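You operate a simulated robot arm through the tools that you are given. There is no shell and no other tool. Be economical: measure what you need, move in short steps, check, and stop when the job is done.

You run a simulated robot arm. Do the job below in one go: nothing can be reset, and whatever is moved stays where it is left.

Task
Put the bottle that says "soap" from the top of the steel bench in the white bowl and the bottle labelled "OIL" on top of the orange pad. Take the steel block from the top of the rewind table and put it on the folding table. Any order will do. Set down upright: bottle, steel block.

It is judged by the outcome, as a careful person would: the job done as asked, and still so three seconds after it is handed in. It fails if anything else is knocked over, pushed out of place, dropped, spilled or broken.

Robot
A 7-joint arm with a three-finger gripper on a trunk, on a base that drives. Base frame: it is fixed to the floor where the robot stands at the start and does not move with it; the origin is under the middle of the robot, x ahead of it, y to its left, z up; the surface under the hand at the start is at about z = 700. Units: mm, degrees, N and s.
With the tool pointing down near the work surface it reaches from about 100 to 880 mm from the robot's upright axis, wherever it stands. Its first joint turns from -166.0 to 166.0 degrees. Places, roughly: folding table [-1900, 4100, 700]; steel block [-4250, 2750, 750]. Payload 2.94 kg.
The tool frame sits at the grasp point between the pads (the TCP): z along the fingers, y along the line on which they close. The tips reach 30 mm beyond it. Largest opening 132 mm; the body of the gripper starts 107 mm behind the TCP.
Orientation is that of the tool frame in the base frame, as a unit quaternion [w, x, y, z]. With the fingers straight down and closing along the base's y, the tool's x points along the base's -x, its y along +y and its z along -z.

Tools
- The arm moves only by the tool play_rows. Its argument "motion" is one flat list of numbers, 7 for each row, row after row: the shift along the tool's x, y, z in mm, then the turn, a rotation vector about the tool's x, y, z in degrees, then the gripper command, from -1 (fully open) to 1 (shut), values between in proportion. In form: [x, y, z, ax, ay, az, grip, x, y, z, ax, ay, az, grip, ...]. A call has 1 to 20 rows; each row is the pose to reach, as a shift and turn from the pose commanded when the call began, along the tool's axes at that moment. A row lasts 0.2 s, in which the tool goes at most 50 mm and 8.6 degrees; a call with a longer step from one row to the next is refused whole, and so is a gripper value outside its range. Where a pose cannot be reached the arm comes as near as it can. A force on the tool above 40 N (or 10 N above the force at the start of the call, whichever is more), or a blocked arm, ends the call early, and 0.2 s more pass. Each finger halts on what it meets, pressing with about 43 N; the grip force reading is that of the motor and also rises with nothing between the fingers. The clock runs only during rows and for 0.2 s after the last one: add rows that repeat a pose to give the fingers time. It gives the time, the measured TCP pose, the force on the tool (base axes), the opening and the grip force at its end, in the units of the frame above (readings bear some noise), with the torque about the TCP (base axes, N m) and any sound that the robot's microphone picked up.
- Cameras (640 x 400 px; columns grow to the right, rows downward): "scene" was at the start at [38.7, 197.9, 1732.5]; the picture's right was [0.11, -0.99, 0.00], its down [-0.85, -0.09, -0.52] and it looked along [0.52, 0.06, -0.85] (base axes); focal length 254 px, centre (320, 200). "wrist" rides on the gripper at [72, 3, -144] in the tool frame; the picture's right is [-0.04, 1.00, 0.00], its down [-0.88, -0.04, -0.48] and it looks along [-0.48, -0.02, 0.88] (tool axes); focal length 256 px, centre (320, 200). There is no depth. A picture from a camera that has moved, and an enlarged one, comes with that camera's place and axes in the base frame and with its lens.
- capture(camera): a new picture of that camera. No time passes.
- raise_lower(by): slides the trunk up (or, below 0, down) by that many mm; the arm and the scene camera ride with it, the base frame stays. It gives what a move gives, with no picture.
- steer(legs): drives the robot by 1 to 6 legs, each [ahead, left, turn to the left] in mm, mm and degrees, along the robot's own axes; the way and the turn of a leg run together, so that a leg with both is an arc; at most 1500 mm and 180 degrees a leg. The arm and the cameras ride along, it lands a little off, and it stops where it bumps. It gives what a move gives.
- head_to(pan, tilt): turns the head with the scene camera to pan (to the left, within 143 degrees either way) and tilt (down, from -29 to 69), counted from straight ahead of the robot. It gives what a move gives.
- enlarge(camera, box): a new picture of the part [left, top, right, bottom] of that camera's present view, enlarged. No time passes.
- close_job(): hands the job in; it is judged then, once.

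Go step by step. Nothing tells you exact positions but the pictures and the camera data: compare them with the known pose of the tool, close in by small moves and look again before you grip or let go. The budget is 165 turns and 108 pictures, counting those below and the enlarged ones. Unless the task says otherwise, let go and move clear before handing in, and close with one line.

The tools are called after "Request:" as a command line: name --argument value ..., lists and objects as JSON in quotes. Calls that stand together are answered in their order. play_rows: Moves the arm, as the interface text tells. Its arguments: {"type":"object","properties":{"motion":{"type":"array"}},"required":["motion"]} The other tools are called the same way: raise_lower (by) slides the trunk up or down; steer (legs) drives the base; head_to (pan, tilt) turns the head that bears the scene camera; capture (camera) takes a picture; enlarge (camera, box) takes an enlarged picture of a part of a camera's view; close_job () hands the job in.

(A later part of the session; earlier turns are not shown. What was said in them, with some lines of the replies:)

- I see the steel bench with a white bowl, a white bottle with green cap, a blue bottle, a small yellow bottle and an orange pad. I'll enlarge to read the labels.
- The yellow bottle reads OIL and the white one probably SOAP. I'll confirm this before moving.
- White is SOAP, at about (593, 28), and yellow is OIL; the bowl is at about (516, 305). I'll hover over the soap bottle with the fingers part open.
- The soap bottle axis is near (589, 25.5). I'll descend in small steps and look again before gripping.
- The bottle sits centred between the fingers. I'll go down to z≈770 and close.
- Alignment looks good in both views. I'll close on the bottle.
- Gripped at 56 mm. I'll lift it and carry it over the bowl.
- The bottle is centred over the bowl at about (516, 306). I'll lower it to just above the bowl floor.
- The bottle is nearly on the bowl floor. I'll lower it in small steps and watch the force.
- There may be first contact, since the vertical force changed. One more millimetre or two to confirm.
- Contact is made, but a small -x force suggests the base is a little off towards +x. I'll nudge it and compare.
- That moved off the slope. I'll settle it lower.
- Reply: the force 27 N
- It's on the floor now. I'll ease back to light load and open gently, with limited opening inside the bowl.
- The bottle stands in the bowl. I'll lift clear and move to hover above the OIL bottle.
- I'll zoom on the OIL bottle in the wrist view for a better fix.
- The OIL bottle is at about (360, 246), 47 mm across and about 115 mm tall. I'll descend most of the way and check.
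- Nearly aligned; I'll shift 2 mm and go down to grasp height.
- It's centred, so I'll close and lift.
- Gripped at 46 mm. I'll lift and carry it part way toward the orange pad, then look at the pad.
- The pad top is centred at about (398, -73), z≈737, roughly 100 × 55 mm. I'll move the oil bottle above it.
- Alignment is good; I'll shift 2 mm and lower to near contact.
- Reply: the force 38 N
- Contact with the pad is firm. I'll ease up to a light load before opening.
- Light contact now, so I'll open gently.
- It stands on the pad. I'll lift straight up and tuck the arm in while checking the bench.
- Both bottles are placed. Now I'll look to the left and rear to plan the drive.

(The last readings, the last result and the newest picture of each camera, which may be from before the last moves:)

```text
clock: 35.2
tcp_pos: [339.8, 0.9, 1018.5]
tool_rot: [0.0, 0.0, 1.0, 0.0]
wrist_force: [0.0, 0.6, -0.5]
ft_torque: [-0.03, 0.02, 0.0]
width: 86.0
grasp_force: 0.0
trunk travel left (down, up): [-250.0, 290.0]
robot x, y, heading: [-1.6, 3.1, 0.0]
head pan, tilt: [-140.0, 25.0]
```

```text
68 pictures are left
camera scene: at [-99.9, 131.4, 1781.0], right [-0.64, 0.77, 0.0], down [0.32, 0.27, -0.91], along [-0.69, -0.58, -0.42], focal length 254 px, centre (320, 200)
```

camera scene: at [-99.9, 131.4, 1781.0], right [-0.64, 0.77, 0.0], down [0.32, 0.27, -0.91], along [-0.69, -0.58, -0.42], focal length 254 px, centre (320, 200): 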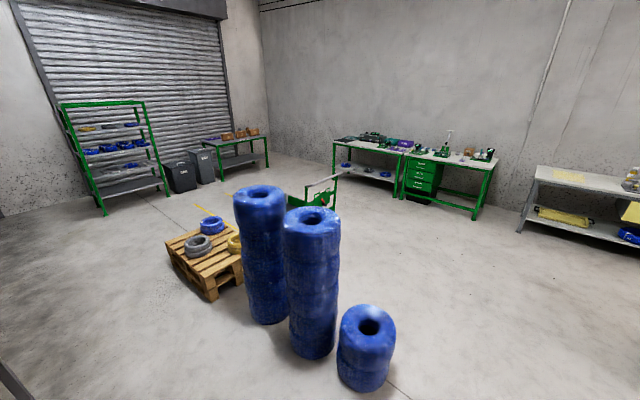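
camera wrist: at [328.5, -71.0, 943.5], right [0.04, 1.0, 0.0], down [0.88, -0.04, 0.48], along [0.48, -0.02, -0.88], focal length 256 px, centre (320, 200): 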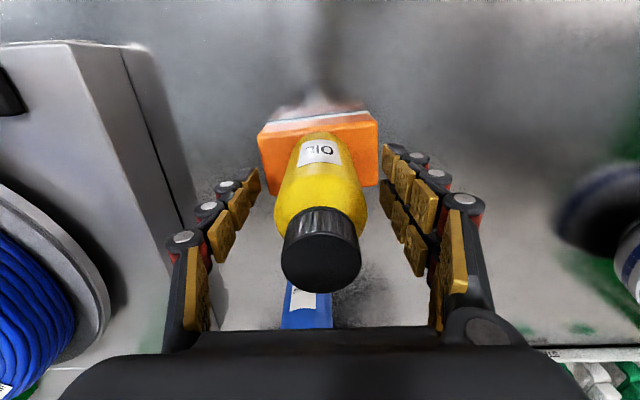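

The white round table is the folding table. I'll zoom on the table near the predicted steel-block pixel (281, 143).

Request:
head_to --pan 140 --tilt 25

Request:
enlarge --camera "scene" --box '[240, 115, 352, 185]'

Request:
enlarge --camera "scene" --box '[370, 130, 498, 210]'

```text
clock: 39.1
tcp_pos: [339.2, 0.6, 1019.5]
tool_rot: [0.0, 0.0, 1.0, 0.0]
wrist_force: [-0.2, 0.1, -0.3]
ft_torque: [-0.04, 0.03, 0.04]
width: 85.8
grasp_force: 0.1
trunk travel left (down, up): [-250.0, 290.0]
robot x, y, heading: [-1.1, 0.3, 0.0]
head pan, tilt: [140.0, 25.0]
```

```text
5.71 times, centred on (296, 150) of scene
camera zoom: at [-99.9, 249.8, 1781.0], right [0.64, 0.77, 0.0], down [0.32, -0.27, -0.91], along [-0.69, 0.58, -0.42], focal length 1451 px, centre (457, 486)
```

zoom: 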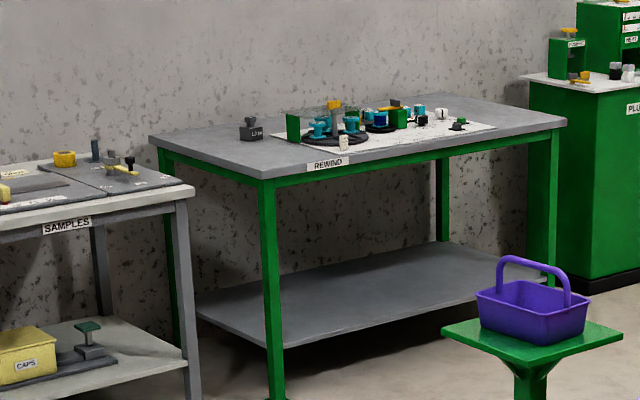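

```text
5.00 times, centred on (434, 170) of scene
camera zoom: at [-99.9, 249.8, 1781.0], right [0.64, 0.77, 0.0], down [0.32, -0.27, -0.91], along [-0.69, 0.58, -0.42], focal length 1270 px, centre (-250, 350)
```

zoom: 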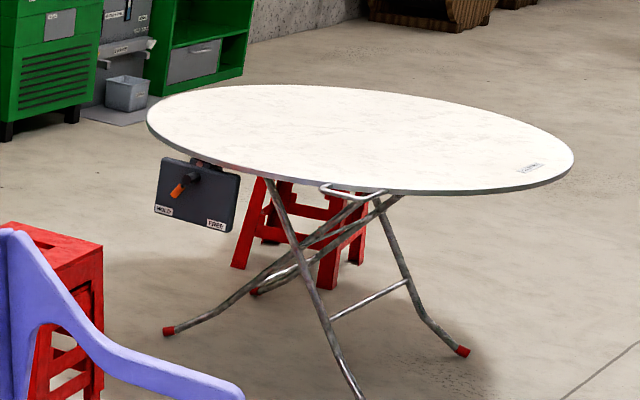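

The steel block is the knobbed weight at the back-left of the REWIND table, near (-4500, 3000); the table front is at x≈-3920. I'll back out and turn around in open floor, going around the blue rolls, chair and stools.

Request:
steer --legs '[[-450, 0, 0], [-500, 400, 0], [0, 0, 180]]'

Request:
head_to --pan -20 --tilt 20

Request:
capture --camera "scene"

```text
clock: 52.3
tcp_pos: [-1290.4, 389.1, 1020.3]
tool_rot: [0.0, 1.0, 0.008, 0.0]
wrist_force: [-0.6, 1.1, -0.6]
ft_torque: [0.0, -0.01, -0.05]
width: 85.9
grasp_force: 0.0
trunk travel left (down, up): [-250.0, 290.0]
robot x, y, heading: [-948.8, 393.5, -179.1]
head pan, tilt: [140.0, 25.0]
```

```text
clock: 54.8
tcp_pos: [-1290.4, 388.5, 1019.7]
tool_rot: [0.0, 1.0, 0.009, 0.0]
wrist_force: [0.2, 0.6, -0.5]
ft_torque: [0.02, 0.01, 0.01]
width: 85.9
grasp_force: 0.0
trunk travel left (down, up): [-250.0, 290.0]
robot x, y, heading: [-948.0, 397.6, -178.9]
head pan, tilt: [-20.0, 20.0]
```

```text
65 pictures are left
camera scene: at [-1005.2, 237.3, 1789.1], right [0.32, 0.95, 0.0], down [0.32, -0.11, -0.94], along [-0.89, 0.31, -0.34], focal length 254 px, centre (320, 200)
```

scene: 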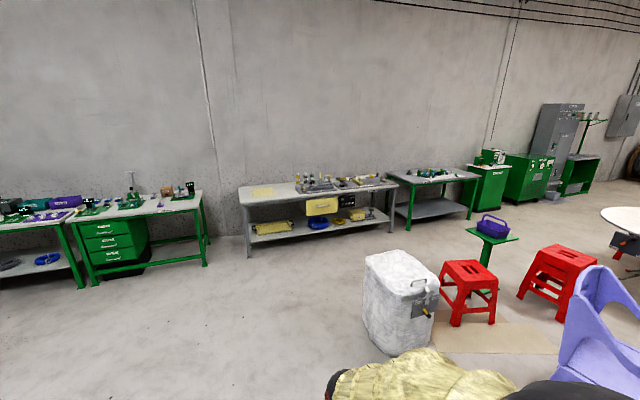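

The route is clear. I'll drive to the corridor in front of the benches.

Request:
steer --legs '[[1200, 0, -1], [1130, 0, 0], [0, -1000, 0]]'

Request:
head_to --pan -40 --tilt 30

Request:
capture --camera "scene"

```text
clock: 71.0
tcp_pos: [-3621.3, 1381.4, 1019.9]
tool_rot: [0.0, 1.0, 0.004, 0.0]
wrist_force: [0.3, 0.1, 0.0]
ft_torque: [0.01, 0.05, 0.01]
width: 85.9
grasp_force: 0.0
trunk travel left (down, up): [-250.0, 290.0]
robot x, y, heading: [-3282.8, 1383.3, -179.5]
head pan, tilt: [-20.0, 20.0]
```

```text
clock: 71.8
tcp_pos: [-3620.8, 1381.7, 1020.0]
tool_rot: [0.0, 1.0, 0.003, 0.0]
wrist_force: [0.1, 0.6, 0.4]
ft_torque: [-0.01, -0.02, 0.01]
width: 85.9
grasp_force: 0.1
trunk travel left (down, up): [-250.0, 290.0]
robot x, y, heading: [-3279.2, 1385.5, -179.6]
head pan, tilt: [-40.0, 30.0]
```

```text
64 pictures are left
camera scene: at [-3319.7, 1253.1, 1773.0], right [0.64, 0.77, 0.0], down [0.39, -0.32, -0.87], along [-0.67, 0.55, -0.5], focal length 254 px, centre (320, 200)
```

scene: 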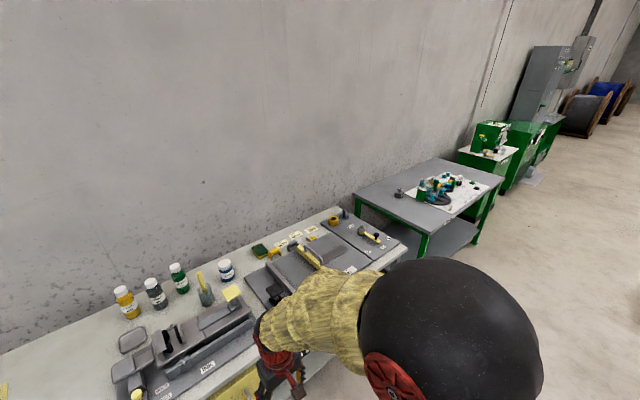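

The block is around (-4330, 2935). I'll slide alongside until I'm in front of it, then look before approaching.

Request:
steer --legs '[[0, -1000, 0], [100, -550, 0]]'

Request:
head_to --pan 0 --tilt 45

Request:
capture --camera "scene"

```text
clock: 79.8
tcp_pos: [-3734.0, 2931.6, 1019.2]
tool_rot: [0.001, 1.0, 0.003, 0.0]
wrist_force: [0.6, -0.1, 0.4]
ft_torque: [0.0, 0.0, 0.0]
width: 85.8
grasp_force: 0.0
trunk travel left (down, up): [-250.0, 290.0]
robot x, y, heading: [-3394.1, 2937.1, -179.7]
head pan, tilt: [-40.0, 30.0]
```

```text
clock: 80.9
tcp_pos: [-3733.0, 2931.7, 1019.9]
tool_rot: [0.0, 1.0, 0.003, 0.0]
wrist_force: [0.6, -0.6, -0.4]
ft_torque: [0.02, -0.01, -0.01]
width: 85.6
grasp_force: 0.0
trunk travel left (down, up): [-250.0, 290.0]
robot x, y, heading: [-3394.5, 2935.7, -179.7]
head pan, tilt: [0.0, 45.0]
```

```text
63 pictures are left
camera scene: at [-3443.4, 2745.5, 1750.4], right [-0.01, 1.0, 0.0], down [0.71, 0.0, -0.71], along [-0.71, 0.0, -0.71], focal length 254 px, centre (320, 200)
```

scene: 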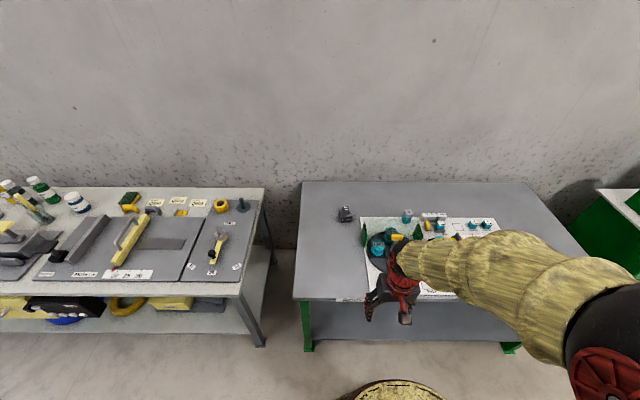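

Request:
enlarge --camera "scene" --box '[300, 190, 428, 270]'

Request:
enlarge --camera "scene" --box '[329, 200, 361, 225]'

```text
5.00 times, centred on (364, 230) of scene
camera zoom: at [-3443.4, 2745.5, 1750.4], right [-0.01, 1.0, 0.0], down [0.71, 0.0, -0.71], along [-0.71, 0.0, -0.71], focal length 1270 px, centre (100, 50)
```

zoom: 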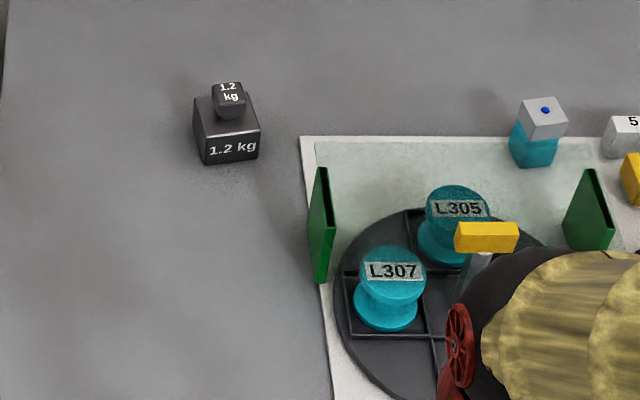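

```text
16.00 times, centred on (345, 212) of scene
camera zoom: at [-3443.4, 2745.5, 1750.4], right [-0.01, 1.0, 0.0], down [0.71, 0.0, -0.71], along [-0.71, 0.0, -0.71], focal length 4064 px, centre (-80, 0)
```

zoom: 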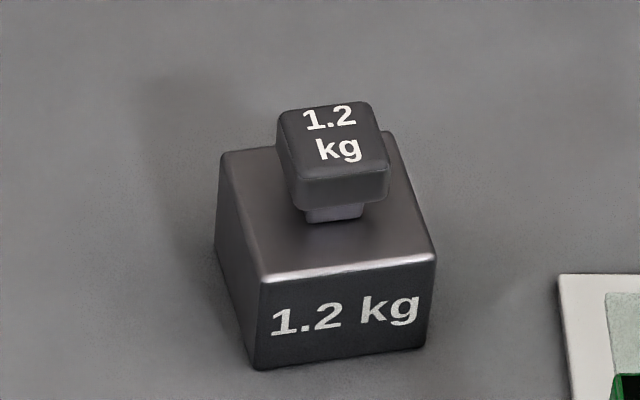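

The block is a 1.2 kg weight with a knob at about (-4300, 2870), yawed about 9°. I'll drive 200 mm closer and extend the hand above it.

Request:
steer --legs '[[200, 0, 0]]'

Request:
play_rows --motion '[-45, 8, 0, 0, 0, -2, -0.2, -90, 16, 0, 0, 0, -4, -0.2, -135, 24, 0, 0, 0, -6, -0.2, -180, 32, 0, 0, 0, -9, -0.2, -225, 40, 0, 0, 0, -9, -0.2, -270, 48, 0, 0, 0, -9, -0.2, -315, 56, 0, 0, 0, -9, -0.2, -345, 60, 0, 0, 0, -9, -0.2, -345, 60, 0, 0, 0, -9, -0.2]'

Request:
capture --camera "wrist"

Request:
capture --camera "scene"

```text
clock: 82.5
tcp_pos: [-3935.2, 2931.1, 1019.1]
tool_rot: [0.001, 1.0, 0.002, 0.0]
wrist_force: [0.4, -1.2, 0.2]
ft_torque: [0.0, 0.01, -0.01]
width: 85.7
grasp_force: 0.0
trunk travel left (down, up): [-250.0, 290.0]
robot x, y, heading: [-3594.2, 2936.5, -179.7]
head pan, tilt: [0.0, 45.0]
```

```text
clock: 84.5
tcp_pos: [-4279.5, 2869.7, 1019.4]
tool_rot: [-0.001, 0.997, 0.081, 0.0]
wrist_force: [0.4, 0.3, 0.8]
ft_torque: [0.01, -0.02, 0.0]
width: 79.2
grasp_force: 0.0
trunk travel left (down, up): [-250.0, 290.0]
robot x, y, heading: [-3596.1, 2933.5, -179.5]
head pan, tilt: [0.0, 45.0]
```

```text
60 pictures are left
camera wrist: at [-4207.0, 2878.0, 1163.1], right [0.12, -0.99, 0.0], down [-0.87, -0.1, 0.48], along [-0.47, -0.06, -0.88], focal length 256 px, centre (320, 200)
```

wrist: 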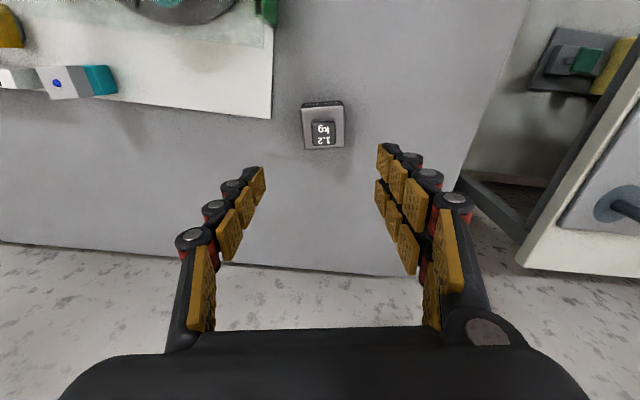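

```text
59 pictures are left
camera scene: at [-3645.0, 2744.1, 1750.4], right [-0.01, 1.0, 0.0], down [0.71, 0.0, -0.71], along [-0.71, 0.0, -0.71], focal length 254 px, centre (320, 200)
```

scene: 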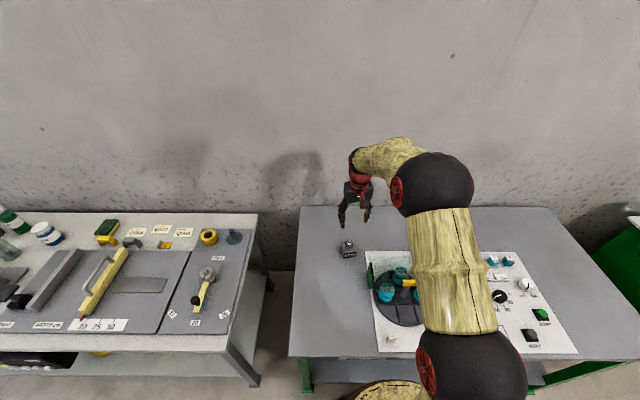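

I'll zoom on the block in both views for its centre, height and yaw.

Request:
enlarge --camera "wrist" --box '[280, 85, 368, 165]'

Request:
enlarge --camera "scene" --box '[324, 220, 380, 262]'

```text
5.00 times, centred on (324, 125) of wrist
camera zoom: at [-4207.0, 2878.0, 1163.1], right [0.12, -0.99, 0.0], down [-0.87, -0.1, 0.48], along [-0.47, -0.06, -0.88], focal length 1280 px, centre (300, 575)
```

zoom: 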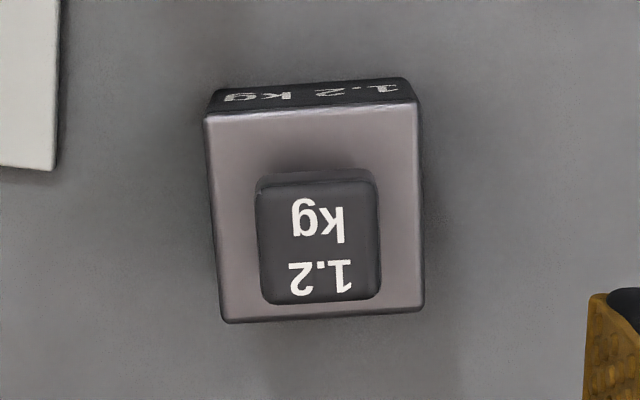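

```text
9.52 times, centred on (352, 241) of scene
camera zoom: at [-3645.0, 2744.1, 1750.4], right [-0.01, 1.0, 0.0], down [0.71, 0.0, -0.71], along [-0.71, 0.0, -0.71], focal length 2419 px, centre (15, -190)
```

zoom: 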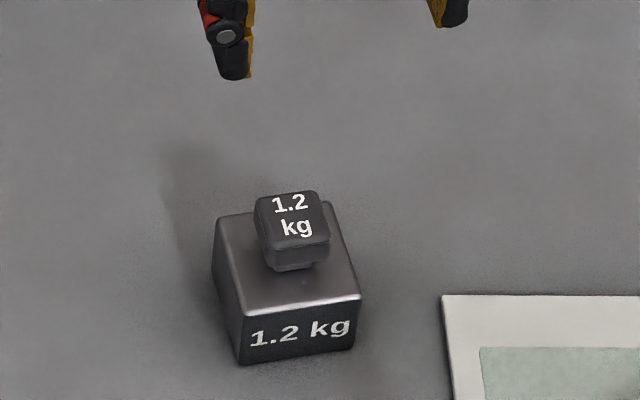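

The block top face is at about (-4282, 2863.5, 825) and the table surface is about z≈787. I'll correct the yaw by 1.5° and descend to just above the body.

Request:
play_rows --motion '[-3.4, 5.5, 40, 0, 0, -1.5, -0.3, -3.4, 5.5, 80, 0, 0, -1.5, -0.3, -3.4, 5.5, 120, 0, 0, -1.5, -0.3, -3.4, 5.5, 145, 0, 0, -1.5, -0.3, -3.4, 5.5, 145, 0, 0, -1.5, -0.3]'

Request:
capture --camera "wrist"

Request:
enlarge --camera "scene" --box '[324, 220, 380, 262]'

```text
clock: 85.7
tcp_pos: [-4281.0, 2862.9, 873.8]
tool_rot: [0.0, 0.996, 0.094, 0.0]
wrist_force: [0.3, -0.8, 0.4]
ft_torque: [0.0, -0.02, -0.04]
width: 85.6
grasp_force: 0.0
trunk travel left (down, up): [-250.0, 290.0]
robot x, y, heading: [-3594.9, 2933.6, -179.4]
head pan, tilt: [0.0, 45.0]
```

```text
56 pictures are left
camera wrist: at [-4208.0, 2873.6, 1018.3], right [0.15, -0.99, 0.0], down [-0.87, -0.13, 0.48], along [-0.47, -0.07, -0.88], focal length 256 px, centre (320, 200)
```

wrist: 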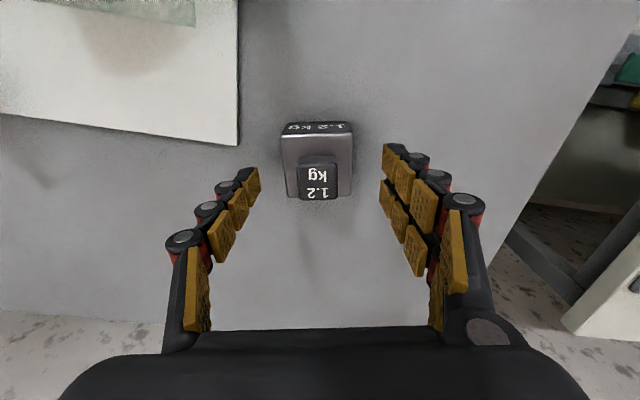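

```text
9.52 times, centred on (352, 241) of scene
camera zoom: at [-3644.9, 2744.1, 1750.4], right [-0.01, 1.0, 0.0], down [0.71, 0.0, -0.71], along [-0.71, 0.0, -0.71], focal length 2419 px, centre (15, -190)
```

zoom: 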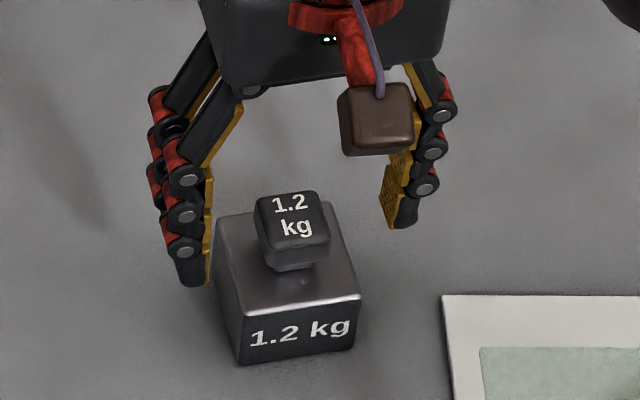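

I'll check the yaw and centring once more in an enlarged wrist view.

Request:
enlarge --camera "wrist" --box '[240, 100, 400, 220]'

```text
3.33 times, centred on (320, 160) of wrist
camera zoom: at [-4208.0, 2873.6, 1018.3], right [0.15, -0.99, 0.0], down [-0.87, -0.13, 0.48], along [-0.47, -0.07, -0.88], focal length 853 px, centre (320, 333)
```

zoom: 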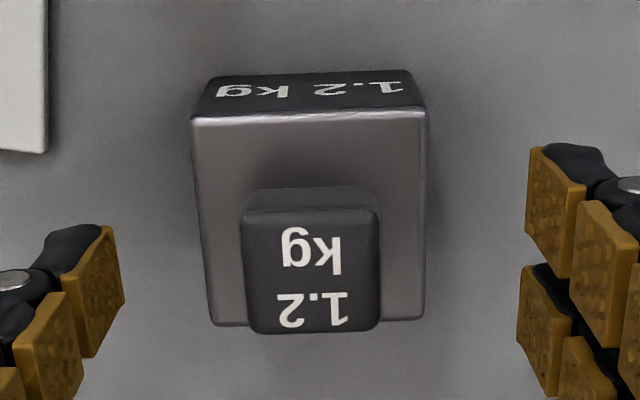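

The gripper has one finger opposing a pair; the block is square to it and centred. I'll lower so the tips come down beside the body.

Request:
play_rows --motion '[0, 0, 25, 0, 0, 0, -0.3, 0, 0, 40, 0, 0, 0, -0.3, 0, 0, 48, 0, 0, 0, -0.3, 0, 0, 48, 0, 0, 0, -0.3]'

Request:
enlarge --camera "scene" --box '[324, 220, 380, 262]'

Request:
capture --camera "wrist"

```text
clock: 86.7
tcp_pos: [-4281.7, 2863.0, 826.7]
tool_rot: [0.0, 0.995, 0.095, -0.001]
wrist_force: [0.4, 0.8, 1.2]
ft_torque: [-0.02, 0.0, 0.02]
width: 85.8
grasp_force: 0.0
trunk travel left (down, up): [-250.0, 290.0]
robot x, y, heading: [-3599.8, 2932.6, -179.7]
head pan, tilt: [0.0, 45.0]
```

```text
9.52 times, centred on (352, 241) of scene
camera zoom: at [-3645.2, 2744.1, 1750.4], right [-0.01, 1.0, 0.0], down [0.71, 0.0, -0.71], along [-0.71, 0.0, -0.71], focal length 2419 px, centre (15, -190)
```

zoom: 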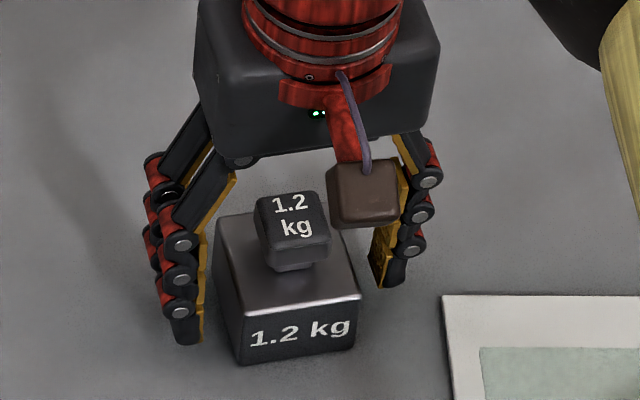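

```text
52 pictures are left
camera wrist: at [-4209.0, 2873.7, 970.2], right [0.15, -0.99, 0.0], down [-0.87, -0.13, 0.48], along [-0.47, -0.07, -0.88], focal length 256 px, centre (320, 200)
```

wrist: 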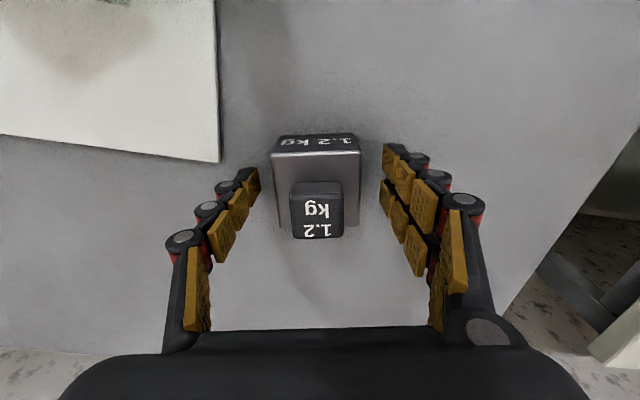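

The fingers straddle the body nicely. I'll lower 4 mm more and close.

Request:
play_rows --motion '[0, 0, 4, 0, 0, 0, -0.3, 0, 0, 4, 0, 0, 0, 0.1, 0, 0, 4, 0, 0, 0, 1, 0, 0, 4, 0, 0, 0, 1, 0, 0, 4, 0, 0, 0, 1, 0, 0, 4, 0, 0, 0, 1]'

Request:
capture --camera "wrist"

```text
clock: 88.1
tcp_pos: [-4282.3, 2864.6, 822.8]
tool_rot: [0.0, 0.996, 0.094, 0.0]
wrist_force: [-1.7, 4.1, 1.5]
ft_torque: [0.38, 0.12, -0.01]
width: 55.3
grasp_force: 42.5
trunk travel left (down, up): [-250.0, 290.0]
robot x, y, heading: [-3598.3, 2932.9, -179.5]
head pan, tilt: [0.0, 45.0]
```

```text
51 pictures are left
camera wrist: at [-4209.2, 2874.3, 966.7], right [0.15, -0.99, 0.0], down [-0.87, -0.13, 0.48], along [-0.47, -0.07, -0.88], focal length 256 px, centre (320, 200)
```

wrist: 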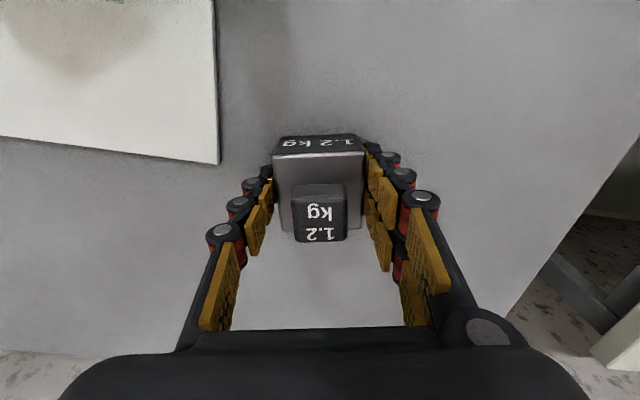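

Gripped at 55 mm. I'll lift gently.

Request:
play_rows --motion '[0, 0, -8, 0, 0, 0, 1, 0, 0, -20, 0, 0, 0, 1, 0, 0, -40, 0, 0, 0, 1, 0, 0, -70, 0, 0, 0, 1, 0, 0, -110, 0, 0, 0, 1, 0, 0, -150, 0, 0, 0, 1, 0, 0, -180, 0, 0, 0, 1, 0, 0, -200, 0, 0, 0, 1, 0, 0, -200, 0, 0, 0, 1]'

Request:
capture --camera "wrist"

```text
clock: 90.1
tcp_pos: [-4281.5, 2863.7, 1020.9]
tool_rot: [0.0, 0.995, 0.095, 0.001]
wrist_force: [-0.4, 0.2, -11.5]
ft_torque: [0.03, -0.04, -0.02]
width: 55.4
grasp_force: 43.0
trunk travel left (down, up): [-250.0, 290.0]
robot x, y, heading: [-3597.3, 2935.4, -179.5]
head pan, tilt: [0.0, 45.0]
```

```text
50 pictures are left
camera wrist: at [-4209.9, 2874.0, 1165.8], right [0.15, -0.99, 0.0], down [-0.87, -0.13, 0.47], along [-0.47, -0.07, -0.88], focal length 256 px, centre (320, 200)
```

wrist: 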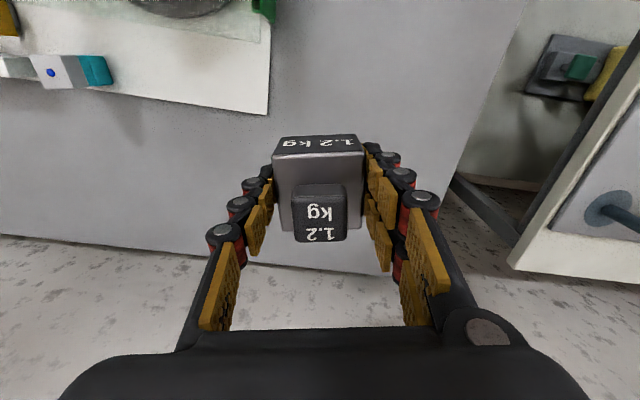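

Holding 1.2 kg firmly. I'll retract the arm, back off and look toward the folding table.

Request:
play_rows --motion '[40, 0, 0, 0, 0, 2, 1, 85, -2, 0, 0, 0, 4, 1, 130, -4, 0, 0, 0, 6, 1, 175, -6, 0, 0, 0, 8, 1, 220, -8, 0, 0, 0, 10, 1, 265, -8, 0, 0, 0, 10.8, 1, 310, -8, 0, 0, 0, 10.8, 1, 340, -8, 0, 0, 0, 10.8, 1, 340, -8, 0, 0, 0, 10.8, 1]'

Request:
steer --legs '[[-430, 0, 0]]'

Request:
head_to --pan -120 --tilt 25

Request:
capture --camera "scene"

Request:
head_to --pan -75 --tilt 30

Request:
capture --camera "scene"

```text
clock: 92.1
tcp_pos: [-3948.2, 2935.7, 1023.1]
tool_rot: [0.0, 1.0, 0.0, 0.0]
wrist_force: [0.0, -0.4, -12.0]
ft_torque: [-0.02, -0.03, 0.02]
width: 55.6
grasp_force: 43.6
trunk travel left (down, up): [-250.0, 290.0]
robot x, y, heading: [-3593.3, 2936.2, -179.5]
head pan, tilt: [0.0, 45.0]
```

```text
clock: 94.8
tcp_pos: [-3512.3, 2936.2, 1023.1]
tool_rot: [0.0, 1.0, 0.002, 0.0]
wrist_force: [-0.5, 1.2, -11.7]
ft_torque: [0.01, -0.03, -0.02]
width: 55.2
grasp_force: 42.8
trunk travel left (down, up): [-250.0, 290.0]
robot x, y, heading: [-3157.3, 2931.9, -179.3]
head pan, tilt: [0.0, 45.0]
```

```text
clock: 96.8
tcp_pos: [-3513.9, 2937.0, 1023.6]
tool_rot: [0.0, 1.0, 0.002, -0.001]
wrist_force: [0.7, 0.3, -11.9]
ft_torque: [-0.02, -0.02, 0.04]
width: 55.4
grasp_force: 43.2
trunk travel left (down, up): [-250.0, 290.0]
robot x, y, heading: [-3158.6, 2941.2, -179.7]
head pan, tilt: [-120.0, 25.0]
```

```text
49 pictures are left
camera scene: at [-3082.1, 2828.6, 1781.0], right [0.87, -0.49, 0.0], down [-0.21, -0.37, -0.91], along [0.44, 0.79, -0.42], focal length 254 px, centre (320, 200)
```

scene: 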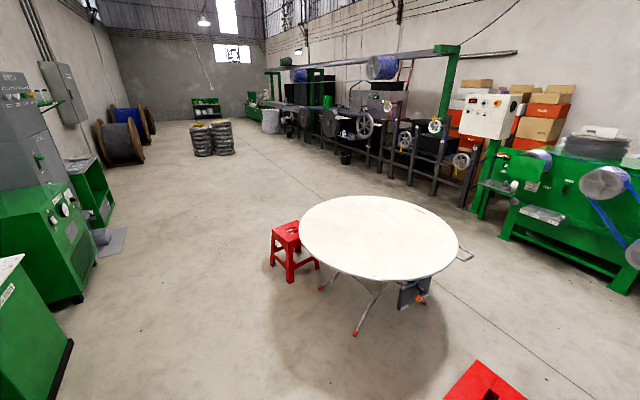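

```text
clock: 97.9
tcp_pos: [-3511.6, 2936.6, 1023.1]
tool_rot: [0.001, 1.0, 0.003, -0.001]
wrist_force: [-0.5, 0.5, -12.2]
ft_torque: [0.02, -0.02, 0.05]
width: 55.3
grasp_force: 43.0
trunk travel left (down, up): [-250.0, 290.0]
robot x, y, heading: [-3162.7, 2935.3, -179.5]
head pan, tilt: [-75.0, 30.0]
```

```text
48 pictures are left
camera scene: at [-3151.6, 2835.5, 1773.0], right [0.96, 0.27, 0.0], down [0.13, -0.48, -0.87], along [-0.23, 0.83, -0.5], focal length 254 px, centre (320, 200)
```

scene: 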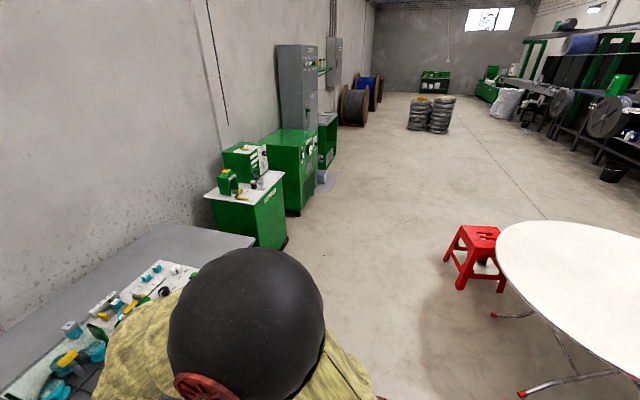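

The folding table is centred at about (-1890, 4070), radius about 600. I'll slide beside it, turn to face it and look again.

Request:
steer --legs '[[0, -570, 0], [0, -570, 0], [0, 0, 180]]'

Request:
head_to --pan 0 --tilt 40

Request:
capture --camera "scene"

```text
clock: 111.3
tcp_pos: [-2817.7, 4082.4, 1023.5]
tool_rot: [0.001, -0.003, 1.0, 0.0]
wrist_force: [-0.8, -0.9, -11.6]
ft_torque: [0.01, 0.07, 0.0]
width: 55.4
grasp_force: 43.4
trunk travel left (down, up): [-250.0, 290.0]
robot x, y, heading: [-3171.6, 4080.4, 0.7]
head pan, tilt: [-75.0, 30.0]
```

```text
clock: 112.8
tcp_pos: [-2818.5, 4082.8, 1023.8]
tool_rot: [-0.001, -0.003, 1.0, 0.0]
wrist_force: [-0.7, -0.4, -12.7]
ft_torque: [0.0, 0.04, -0.01]
width: 55.2
grasp_force: 43.4
trunk travel left (down, up): [-250.0, 290.0]
robot x, y, heading: [-3171.0, 4082.6, 0.7]
head pan, tilt: [0.0, 40.0]
```

```text
47 pictures are left
camera scene: at [-3119.0, 4272.8, 1757.6], right [0.01, -1.0, 0.0], down [-0.64, -0.01, -0.77], along [0.77, 0.01, -0.64], focal length 254 px, centre (320, 200)
```

scene: 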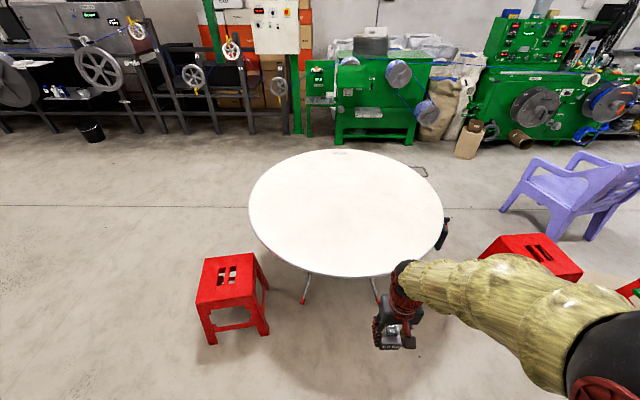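

The near table edge is at x≈-2435. I'll drive ahead 420 mm and extend the block over the table.

Request:
steer --legs '[[420, 0, 0]]'

Request:
play_rows --motion '[-40, 0, 0, 0, 0, 0, 1, -85, 0, 0, 0, 0, 0, 1, -130, 0, 0, 0, 0, 0, 1, -175, 0, 0, 0, 0, 0, 1, -215, 0, 0, 0, 0, 0, 1, -235, 0, 20, 0, 0, 0, 1, -235, 0, 60, 0, 0, 0, 1, -235, 0, 100, 0, 0, 0, 1, -235, 0, 120, 0, 0, 0, 1, -235, 0, 120, 0, 0, 0, 1]'

Request:
capture --camera "scene"

Request:
capture --camera "wrist"

```text
clock: 115.4
tcp_pos: [-2397.5, 4088.3, 1023.3]
tool_rot: [-0.001, -0.004, 1.0, 0.0]
wrist_force: [0.2, -0.4, -12.1]
ft_torque: [-0.01, 0.05, 0.02]
width: 55.1
grasp_force: 43.3
trunk travel left (down, up): [-250.0, 290.0]
robot x, y, heading: [-2752.5, 4086.0, 1.0]
head pan, tilt: [0.0, 40.0]
```

```text
clock: 117.6
tcp_pos: [-2163.3, 4089.3, 902.0]
tool_rot: [-0.001, -0.005, 1.0, 0.0]
wrist_force: [0.3, 0.0, -11.3]
ft_torque: [-0.02, 0.03, 0.01]
width: 55.5
grasp_force: 42.6
trunk travel left (down, up): [-250.0, 290.0]
robot x, y, heading: [-2751.3, 4085.5, 0.8]
head pan, tilt: [0.0, 40.0]
```

```text
46 pictures are left
camera scene: at [-2698.0, 4278.2, 1757.6], right [0.01, -1.0, 0.0], down [-0.64, -0.01, -0.77], along [0.77, 0.01, -0.64], focal length 254 px, centre (320, 200)
```

scene: 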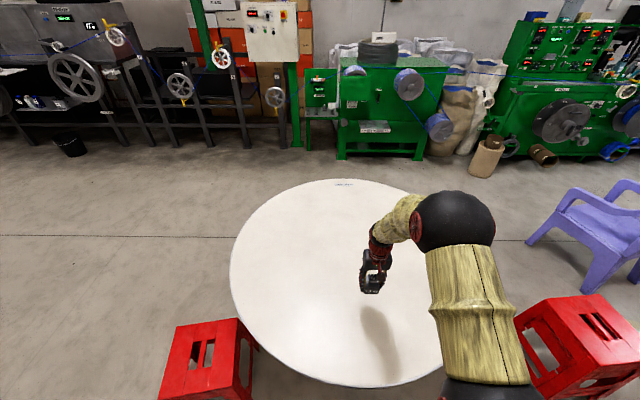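

```text
45 pictures are left
camera wrist: at [-2233.6, 4092.7, 1046.7], right [0.04, 1.0, 0.0], down [0.88, -0.03, 0.47], along [0.47, -0.02, -0.88], focal length 256 px, centre (320, 200)
```

wrist: 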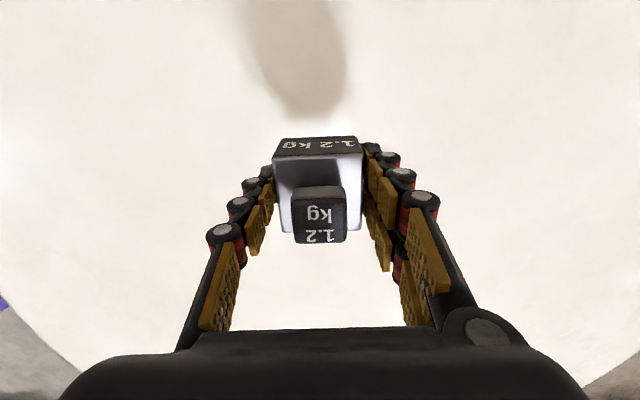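

The block is over open tabletop, about 280 mm from the edge. I'll lower it and then feel for the surface slowly.

Request:
play_rows --motion '[0, 0, 30, 0, 0, 0, 1, 0, 0, 60, 0, 0, 0, 1, 0, 0, 85, 0, 0, 0, 1, 0, 0, 85, 0, 0, 0, 1]'

Request:
enlarge --camera "scene" --box '[330, 240, 442, 330]'

Request:
capture --camera "wrist"

```text
clock: 118.6
tcp_pos: [-2162.6, 4090.0, 817.5]
tool_rot: [-0.001, -0.003, 1.0, 0.0]
wrist_force: [0.9, 0.0, -12.6]
ft_torque: [0.02, 0.07, 0.03]
width: 55.2
grasp_force: 43.2
trunk travel left (down, up): [-250.0, 290.0]
robot x, y, heading: [-2753.0, 4086.8, 0.8]
head pan, tilt: [0.0, 40.0]
```

```text
4.44 times, centred on (386, 285) of scene
camera zoom: at [-2697.7, 4278.2, 1757.6], right [0.01, -1.0, 0.0], down [-0.64, -0.01, -0.77], along [0.77, 0.01, -0.64], focal length 1129 px, centre (27, -178)
```

zoom: 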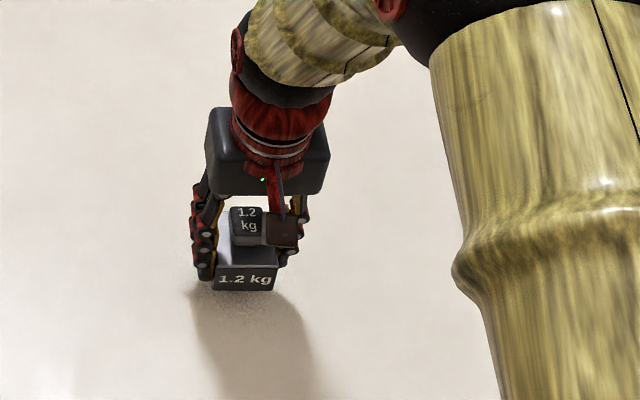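

```text
43 pictures are left
camera wrist: at [-2233.7, 4092.3, 961.4], right [0.04, 1.0, 0.0], down [0.88, -0.03, 0.47], along [0.47, -0.02, -0.88], focal length 256 px, centre (320, 200)
```

wrist: 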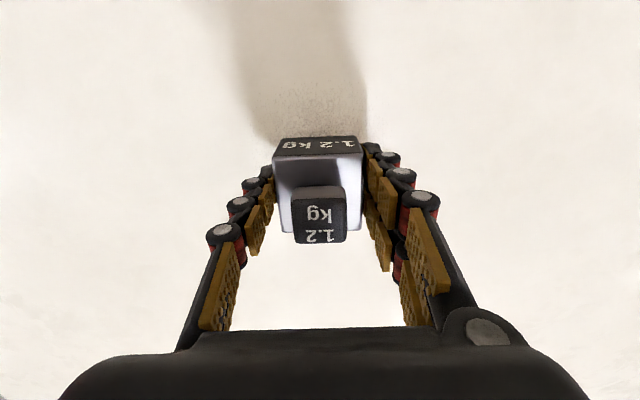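

The shadow closes in, so the surface is near. I'll lower in small steps.

Request:
play_rows --motion '[0, 0, 3, 0, 0, 0, 1, 0, 0, 6, 0, 0, 0, 1, 0, 0, 9, 0, 0, 0, 1, 0, 0, 9, 0, 0, 0, 1]'

Request:
enlarge --camera "scene" --box '[354, 270, 410, 310]'

```text
clock: 119.6
tcp_pos: [-2163.1, 4089.9, 808.4]
tool_rot: [-0.001, -0.004, 1.0, 0.0]
wrist_force: [0.7, -0.3, -12.3]
ft_torque: [-0.02, 0.04, 0.02]
width: 55.4
grasp_force: 42.6
trunk travel left (down, up): [-250.0, 290.0]
robot x, y, heading: [-2753.6, 4089.0, 0.8]
head pan, tilt: [0.0, 40.0]
```

```text
10.00 times, centred on (382, 290) of scene
camera zoom: at [-2697.9, 4278.2, 1757.6], right [0.01, -1.0, 0.0], down [-0.64, -0.01, -0.77], along [0.77, 0.01, -0.64], focal length 2540 px, centre (-300, -700)
```

zoom: 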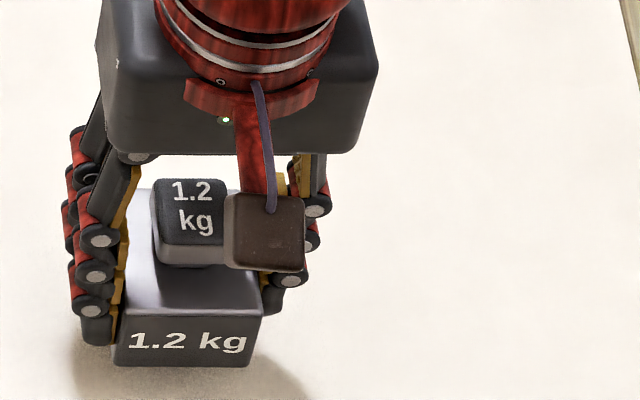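

Request:
play_rows --motion '[0, 0, 3, 0, 0, 0, 1, 0, 0, 6, 0, 0, 0, 1, 0, 0, 9, 0, 0, 0, 1, 0, 0, 12, 0, 0, 0, 1, 0, 0, 12, 0, 0, 0, 1]'

Request:
enlarge --camera "scene" --box '[354, 270, 410, 310]'

```text
clock: 120.8
tcp_pos: [-2162.8, 4091.3, 796.1]
tool_rot: [-0.001, -0.004, 1.0, 0.0]
wrist_force: [-0.8, -0.5, -11.5]
ft_torque: [0.0, 0.04, -0.01]
width: 55.6
grasp_force: 43.3
trunk travel left (down, up): [-250.0, 290.0]
robot x, y, heading: [-2754.7, 4089.2, 1.0]
head pan, tilt: [0.0, 40.0]
```

```text
10.00 times, centred on (382, 290) of scene
camera zoom: at [-2697.9, 4278.2, 1757.6], right [0.01, -1.0, 0.0], down [-0.64, -0.01, -0.77], along [0.77, 0.01, -0.64], focal length 2540 px, centre (-300, -700)
```

zoom: 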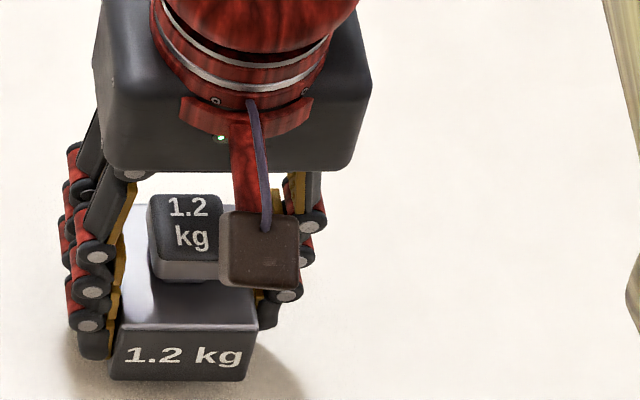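

Request:
play_rows --motion '[0, 0, 2, 0, 0, 0, 1, 0, 0, 4, 0, 0, 0, 1, 0, 0, 6, 0, 0, 0, 1, 0, 0, 8, 0, 0, 0, 1, 0, 0, 8, 0, 0, 0, 1]'

Request:
enlarge --camera "scene" --box '[354, 270, 410, 310]'

```text
clock: 122.0
tcp_pos: [-2164.2, 4091.0, 788.1]
tool_rot: [-0.001, -0.004, 1.0, 0.0]
wrist_force: [0.4, 0.4, -12.2]
ft_torque: [0.01, 0.04, 0.0]
width: 55.3
grasp_force: 43.0
trunk travel left (down, up): [-250.0, 290.0]
robot x, y, heading: [-2751.7, 4085.1, 0.8]
head pan, tilt: [0.0, 40.0]
```

```text
10.00 times, centred on (382, 290) of scene
camera zoom: at [-2697.9, 4278.2, 1757.6], right [0.01, -1.0, 0.0], down [-0.64, -0.01, -0.77], along [0.77, 0.01, -0.64], focal length 2540 px, centre (-300, -700)
```

zoom: 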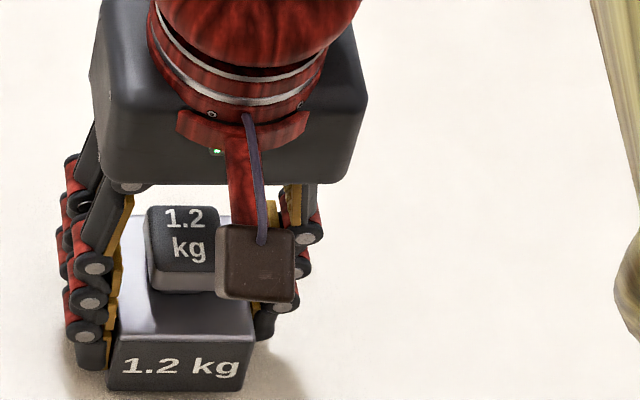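

Request:
play_rows --motion '[0, 0, 2, 0, 0, 0, 1, 0, 0, 4, 0, 0, 0, 1, 0, 0, 6, 0, 0, 0, 1, 0, 0, 8, 0, 0, 0, 1, 0, 0, 8, 0, 0, 0, 1]'

Request:
enlarge --camera "scene" --box '[354, 270, 410, 310]'

```text
clock: 123.2
tcp_pos: [-2164.4, 4090.9, 783.5]
tool_rot: [0.001, -0.004, 1.0, 0.0]
wrist_force: [-5.1, -0.8, 13.8]
ft_torque: [-0.2, 0.76, -0.02]
width: 55.5
grasp_force: 43.2
trunk travel left (down, up): [-250.0, 290.0]
robot x, y, heading: [-2748.0, 4086.3, 1.1]
head pan, tilt: [0.0, 40.0]
```

```text
10.00 times, centred on (382, 290) of scene
camera zoom: at [-2700.4, 4278.1, 1757.9], right [0.01, -1.0, 0.0], down [-0.64, -0.01, -0.77], along [0.77, 0.01, -0.64], focal length 2540 px, centre (-300, -700)
```

zoom: 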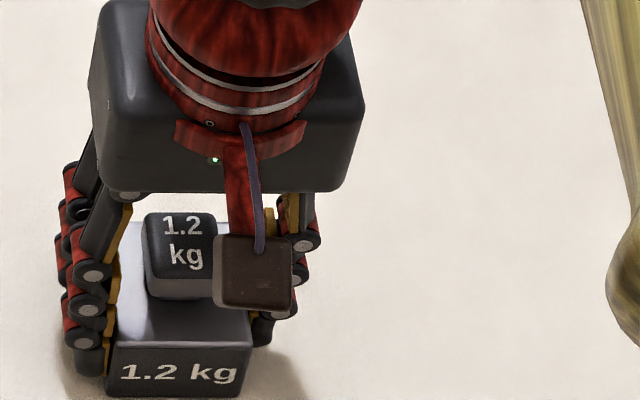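

Contact at z≈784. I'll ease up until the load is light, then open.

Request:
play_rows --motion '[0, 0, -1.5, 0, 0, 0, 1, 0, 0, -1.5, 0, 0, 0, 1]'

```text
clock: 123.8
tcp_pos: [-2163.7, 4090.6, 783.1]
tool_rot: [0.0, -0.003, 1.0, -0.001]
wrist_force: [-0.7, -1.3, 3.6]
ft_torque: [-0.04, -0.39, -0.04]
width: 55.3
grasp_force: 42.6
trunk travel left (down, up): [-250.0, 290.0]
robot x, y, heading: [-2748.9, 4085.8, 0.7]
head pan, tilt: [0.0, 40.0]
```

Request:
play_rows --motion '[0, 0, -0.4, 0, 0, 0, 0.15, 0, 0, -0.4, 0, 0, 0, 0.0, 0, 0, -0.4, 0, 0, 0, -0.2, 0, 0, -0.4, 0, 0, 0, -0.3, 0, 0, -0.4, 0, 0, 0, -0.3]'

Request:
enlarge --camera "scene" --box '[354, 270, 410, 310]'

Request:
capture --camera "wrist"

```text
clock: 125.0
tcp_pos: [-2164.2, 4090.1, 782.7]
tool_rot: [-0.001, -0.004, 1.0, 0.0]
wrist_force: [0.1, 0.1, -0.3]
ft_torque: [-0.01, 0.03, 0.03]
width: 86.0
grasp_force: 0.1
trunk travel left (down, up): [-250.0, 290.0]
robot x, y, heading: [-2753.8, 4088.0, 0.8]
head pan, tilt: [0.0, 40.0]
```

```text
10.00 times, centred on (382, 290) of scene
camera zoom: at [-2698.8, 4278.2, 1757.6], right [0.01, -1.0, 0.0], down [-0.64, -0.01, -0.77], along [0.77, 0.01, -0.64], focal length 2540 px, centre (-300, -700)
```

zoom: 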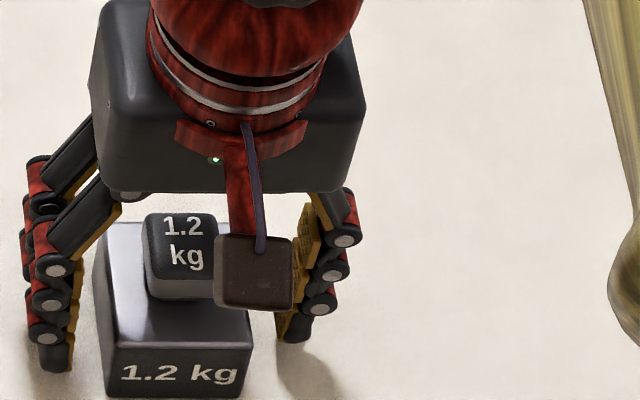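

```text
37 pictures are left
camera wrist: at [-2235.1, 4093.0, 927.2], right [0.04, 1.0, 0.0], down [0.88, -0.03, 0.47], along [0.47, -0.02, -0.88], focal length 256 px, centre (320, 200)
```

wrist: 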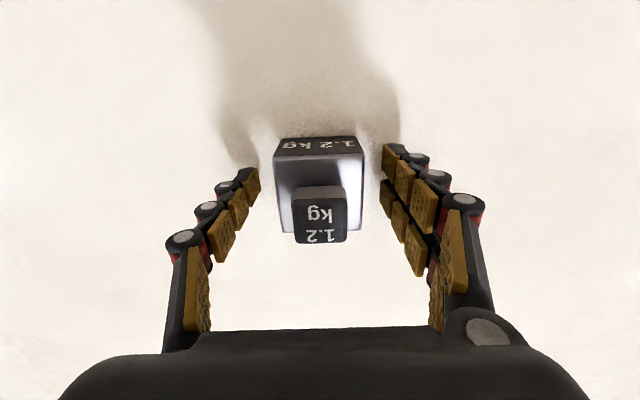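

The block stands upright on the table. I'll lift straight up, retract, and check.

Request:
play_rows --motion '[0, 0, -20, 0, 0, 0, -0.3, 0, 0, -60, 0, 0, 0, -0.3, 0, 0, -105, 0, 0, 0, -0.3, 0, 0, -150, 0, 0, 0, -0.3, 0, 0, -200, 0, 0, 0, -0.3, 0, 0, -230, 0, 0, 0, -0.3, 45, 0, -235, 0, 0, 0, -0.3, 90, 0, -235, 0, 0, 0, -0.3, 135, 0, -235, 0, 0, 0, -0.3, 180, 0, -235, 0, 0, 0, -0.3, 220, 0, -235, 0, 0, 0, -0.3, 220, 0, -235, 0, 0, 0, -0.3]'

Request:
capture --camera "scene"

```text
clock: 127.6
tcp_pos: [-2384.1, 4088.3, 1018.3]
tool_rot: [0.0, -0.004, 1.0, 0.001]
wrist_force: [-1.0, -0.1, 0.0]
ft_torque: [-0.06, -0.04, -0.01]
width: 85.8
grasp_force: 0.1
trunk travel left (down, up): [-250.0, 290.0]
robot x, y, heading: [-2752.2, 4089.9, 0.8]
head pan, tilt: [0.0, 40.0]
```

```text
36 pictures are left
camera scene: at [-2699.4, 4278.2, 1757.7], right [0.01, -1.0, 0.0], down [-0.64, -0.01, -0.77], along [0.77, 0.01, -0.64], focal length 254 px, centre (320, 200)
```

scene: 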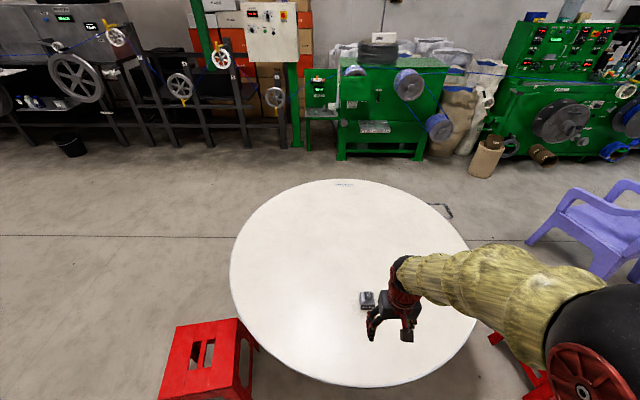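

The block is on the folding table, the bottles were last seen standing in the bowl and on the pad, and the arm is clear. I'm handing in.

Request:
close_job

```text
The job is handed in.
```

The job is handed in: the soap bottle is in the white bowl, the OIL bottle is on the orange pad, and the 1.2 kg steel block is upright on the folding table.
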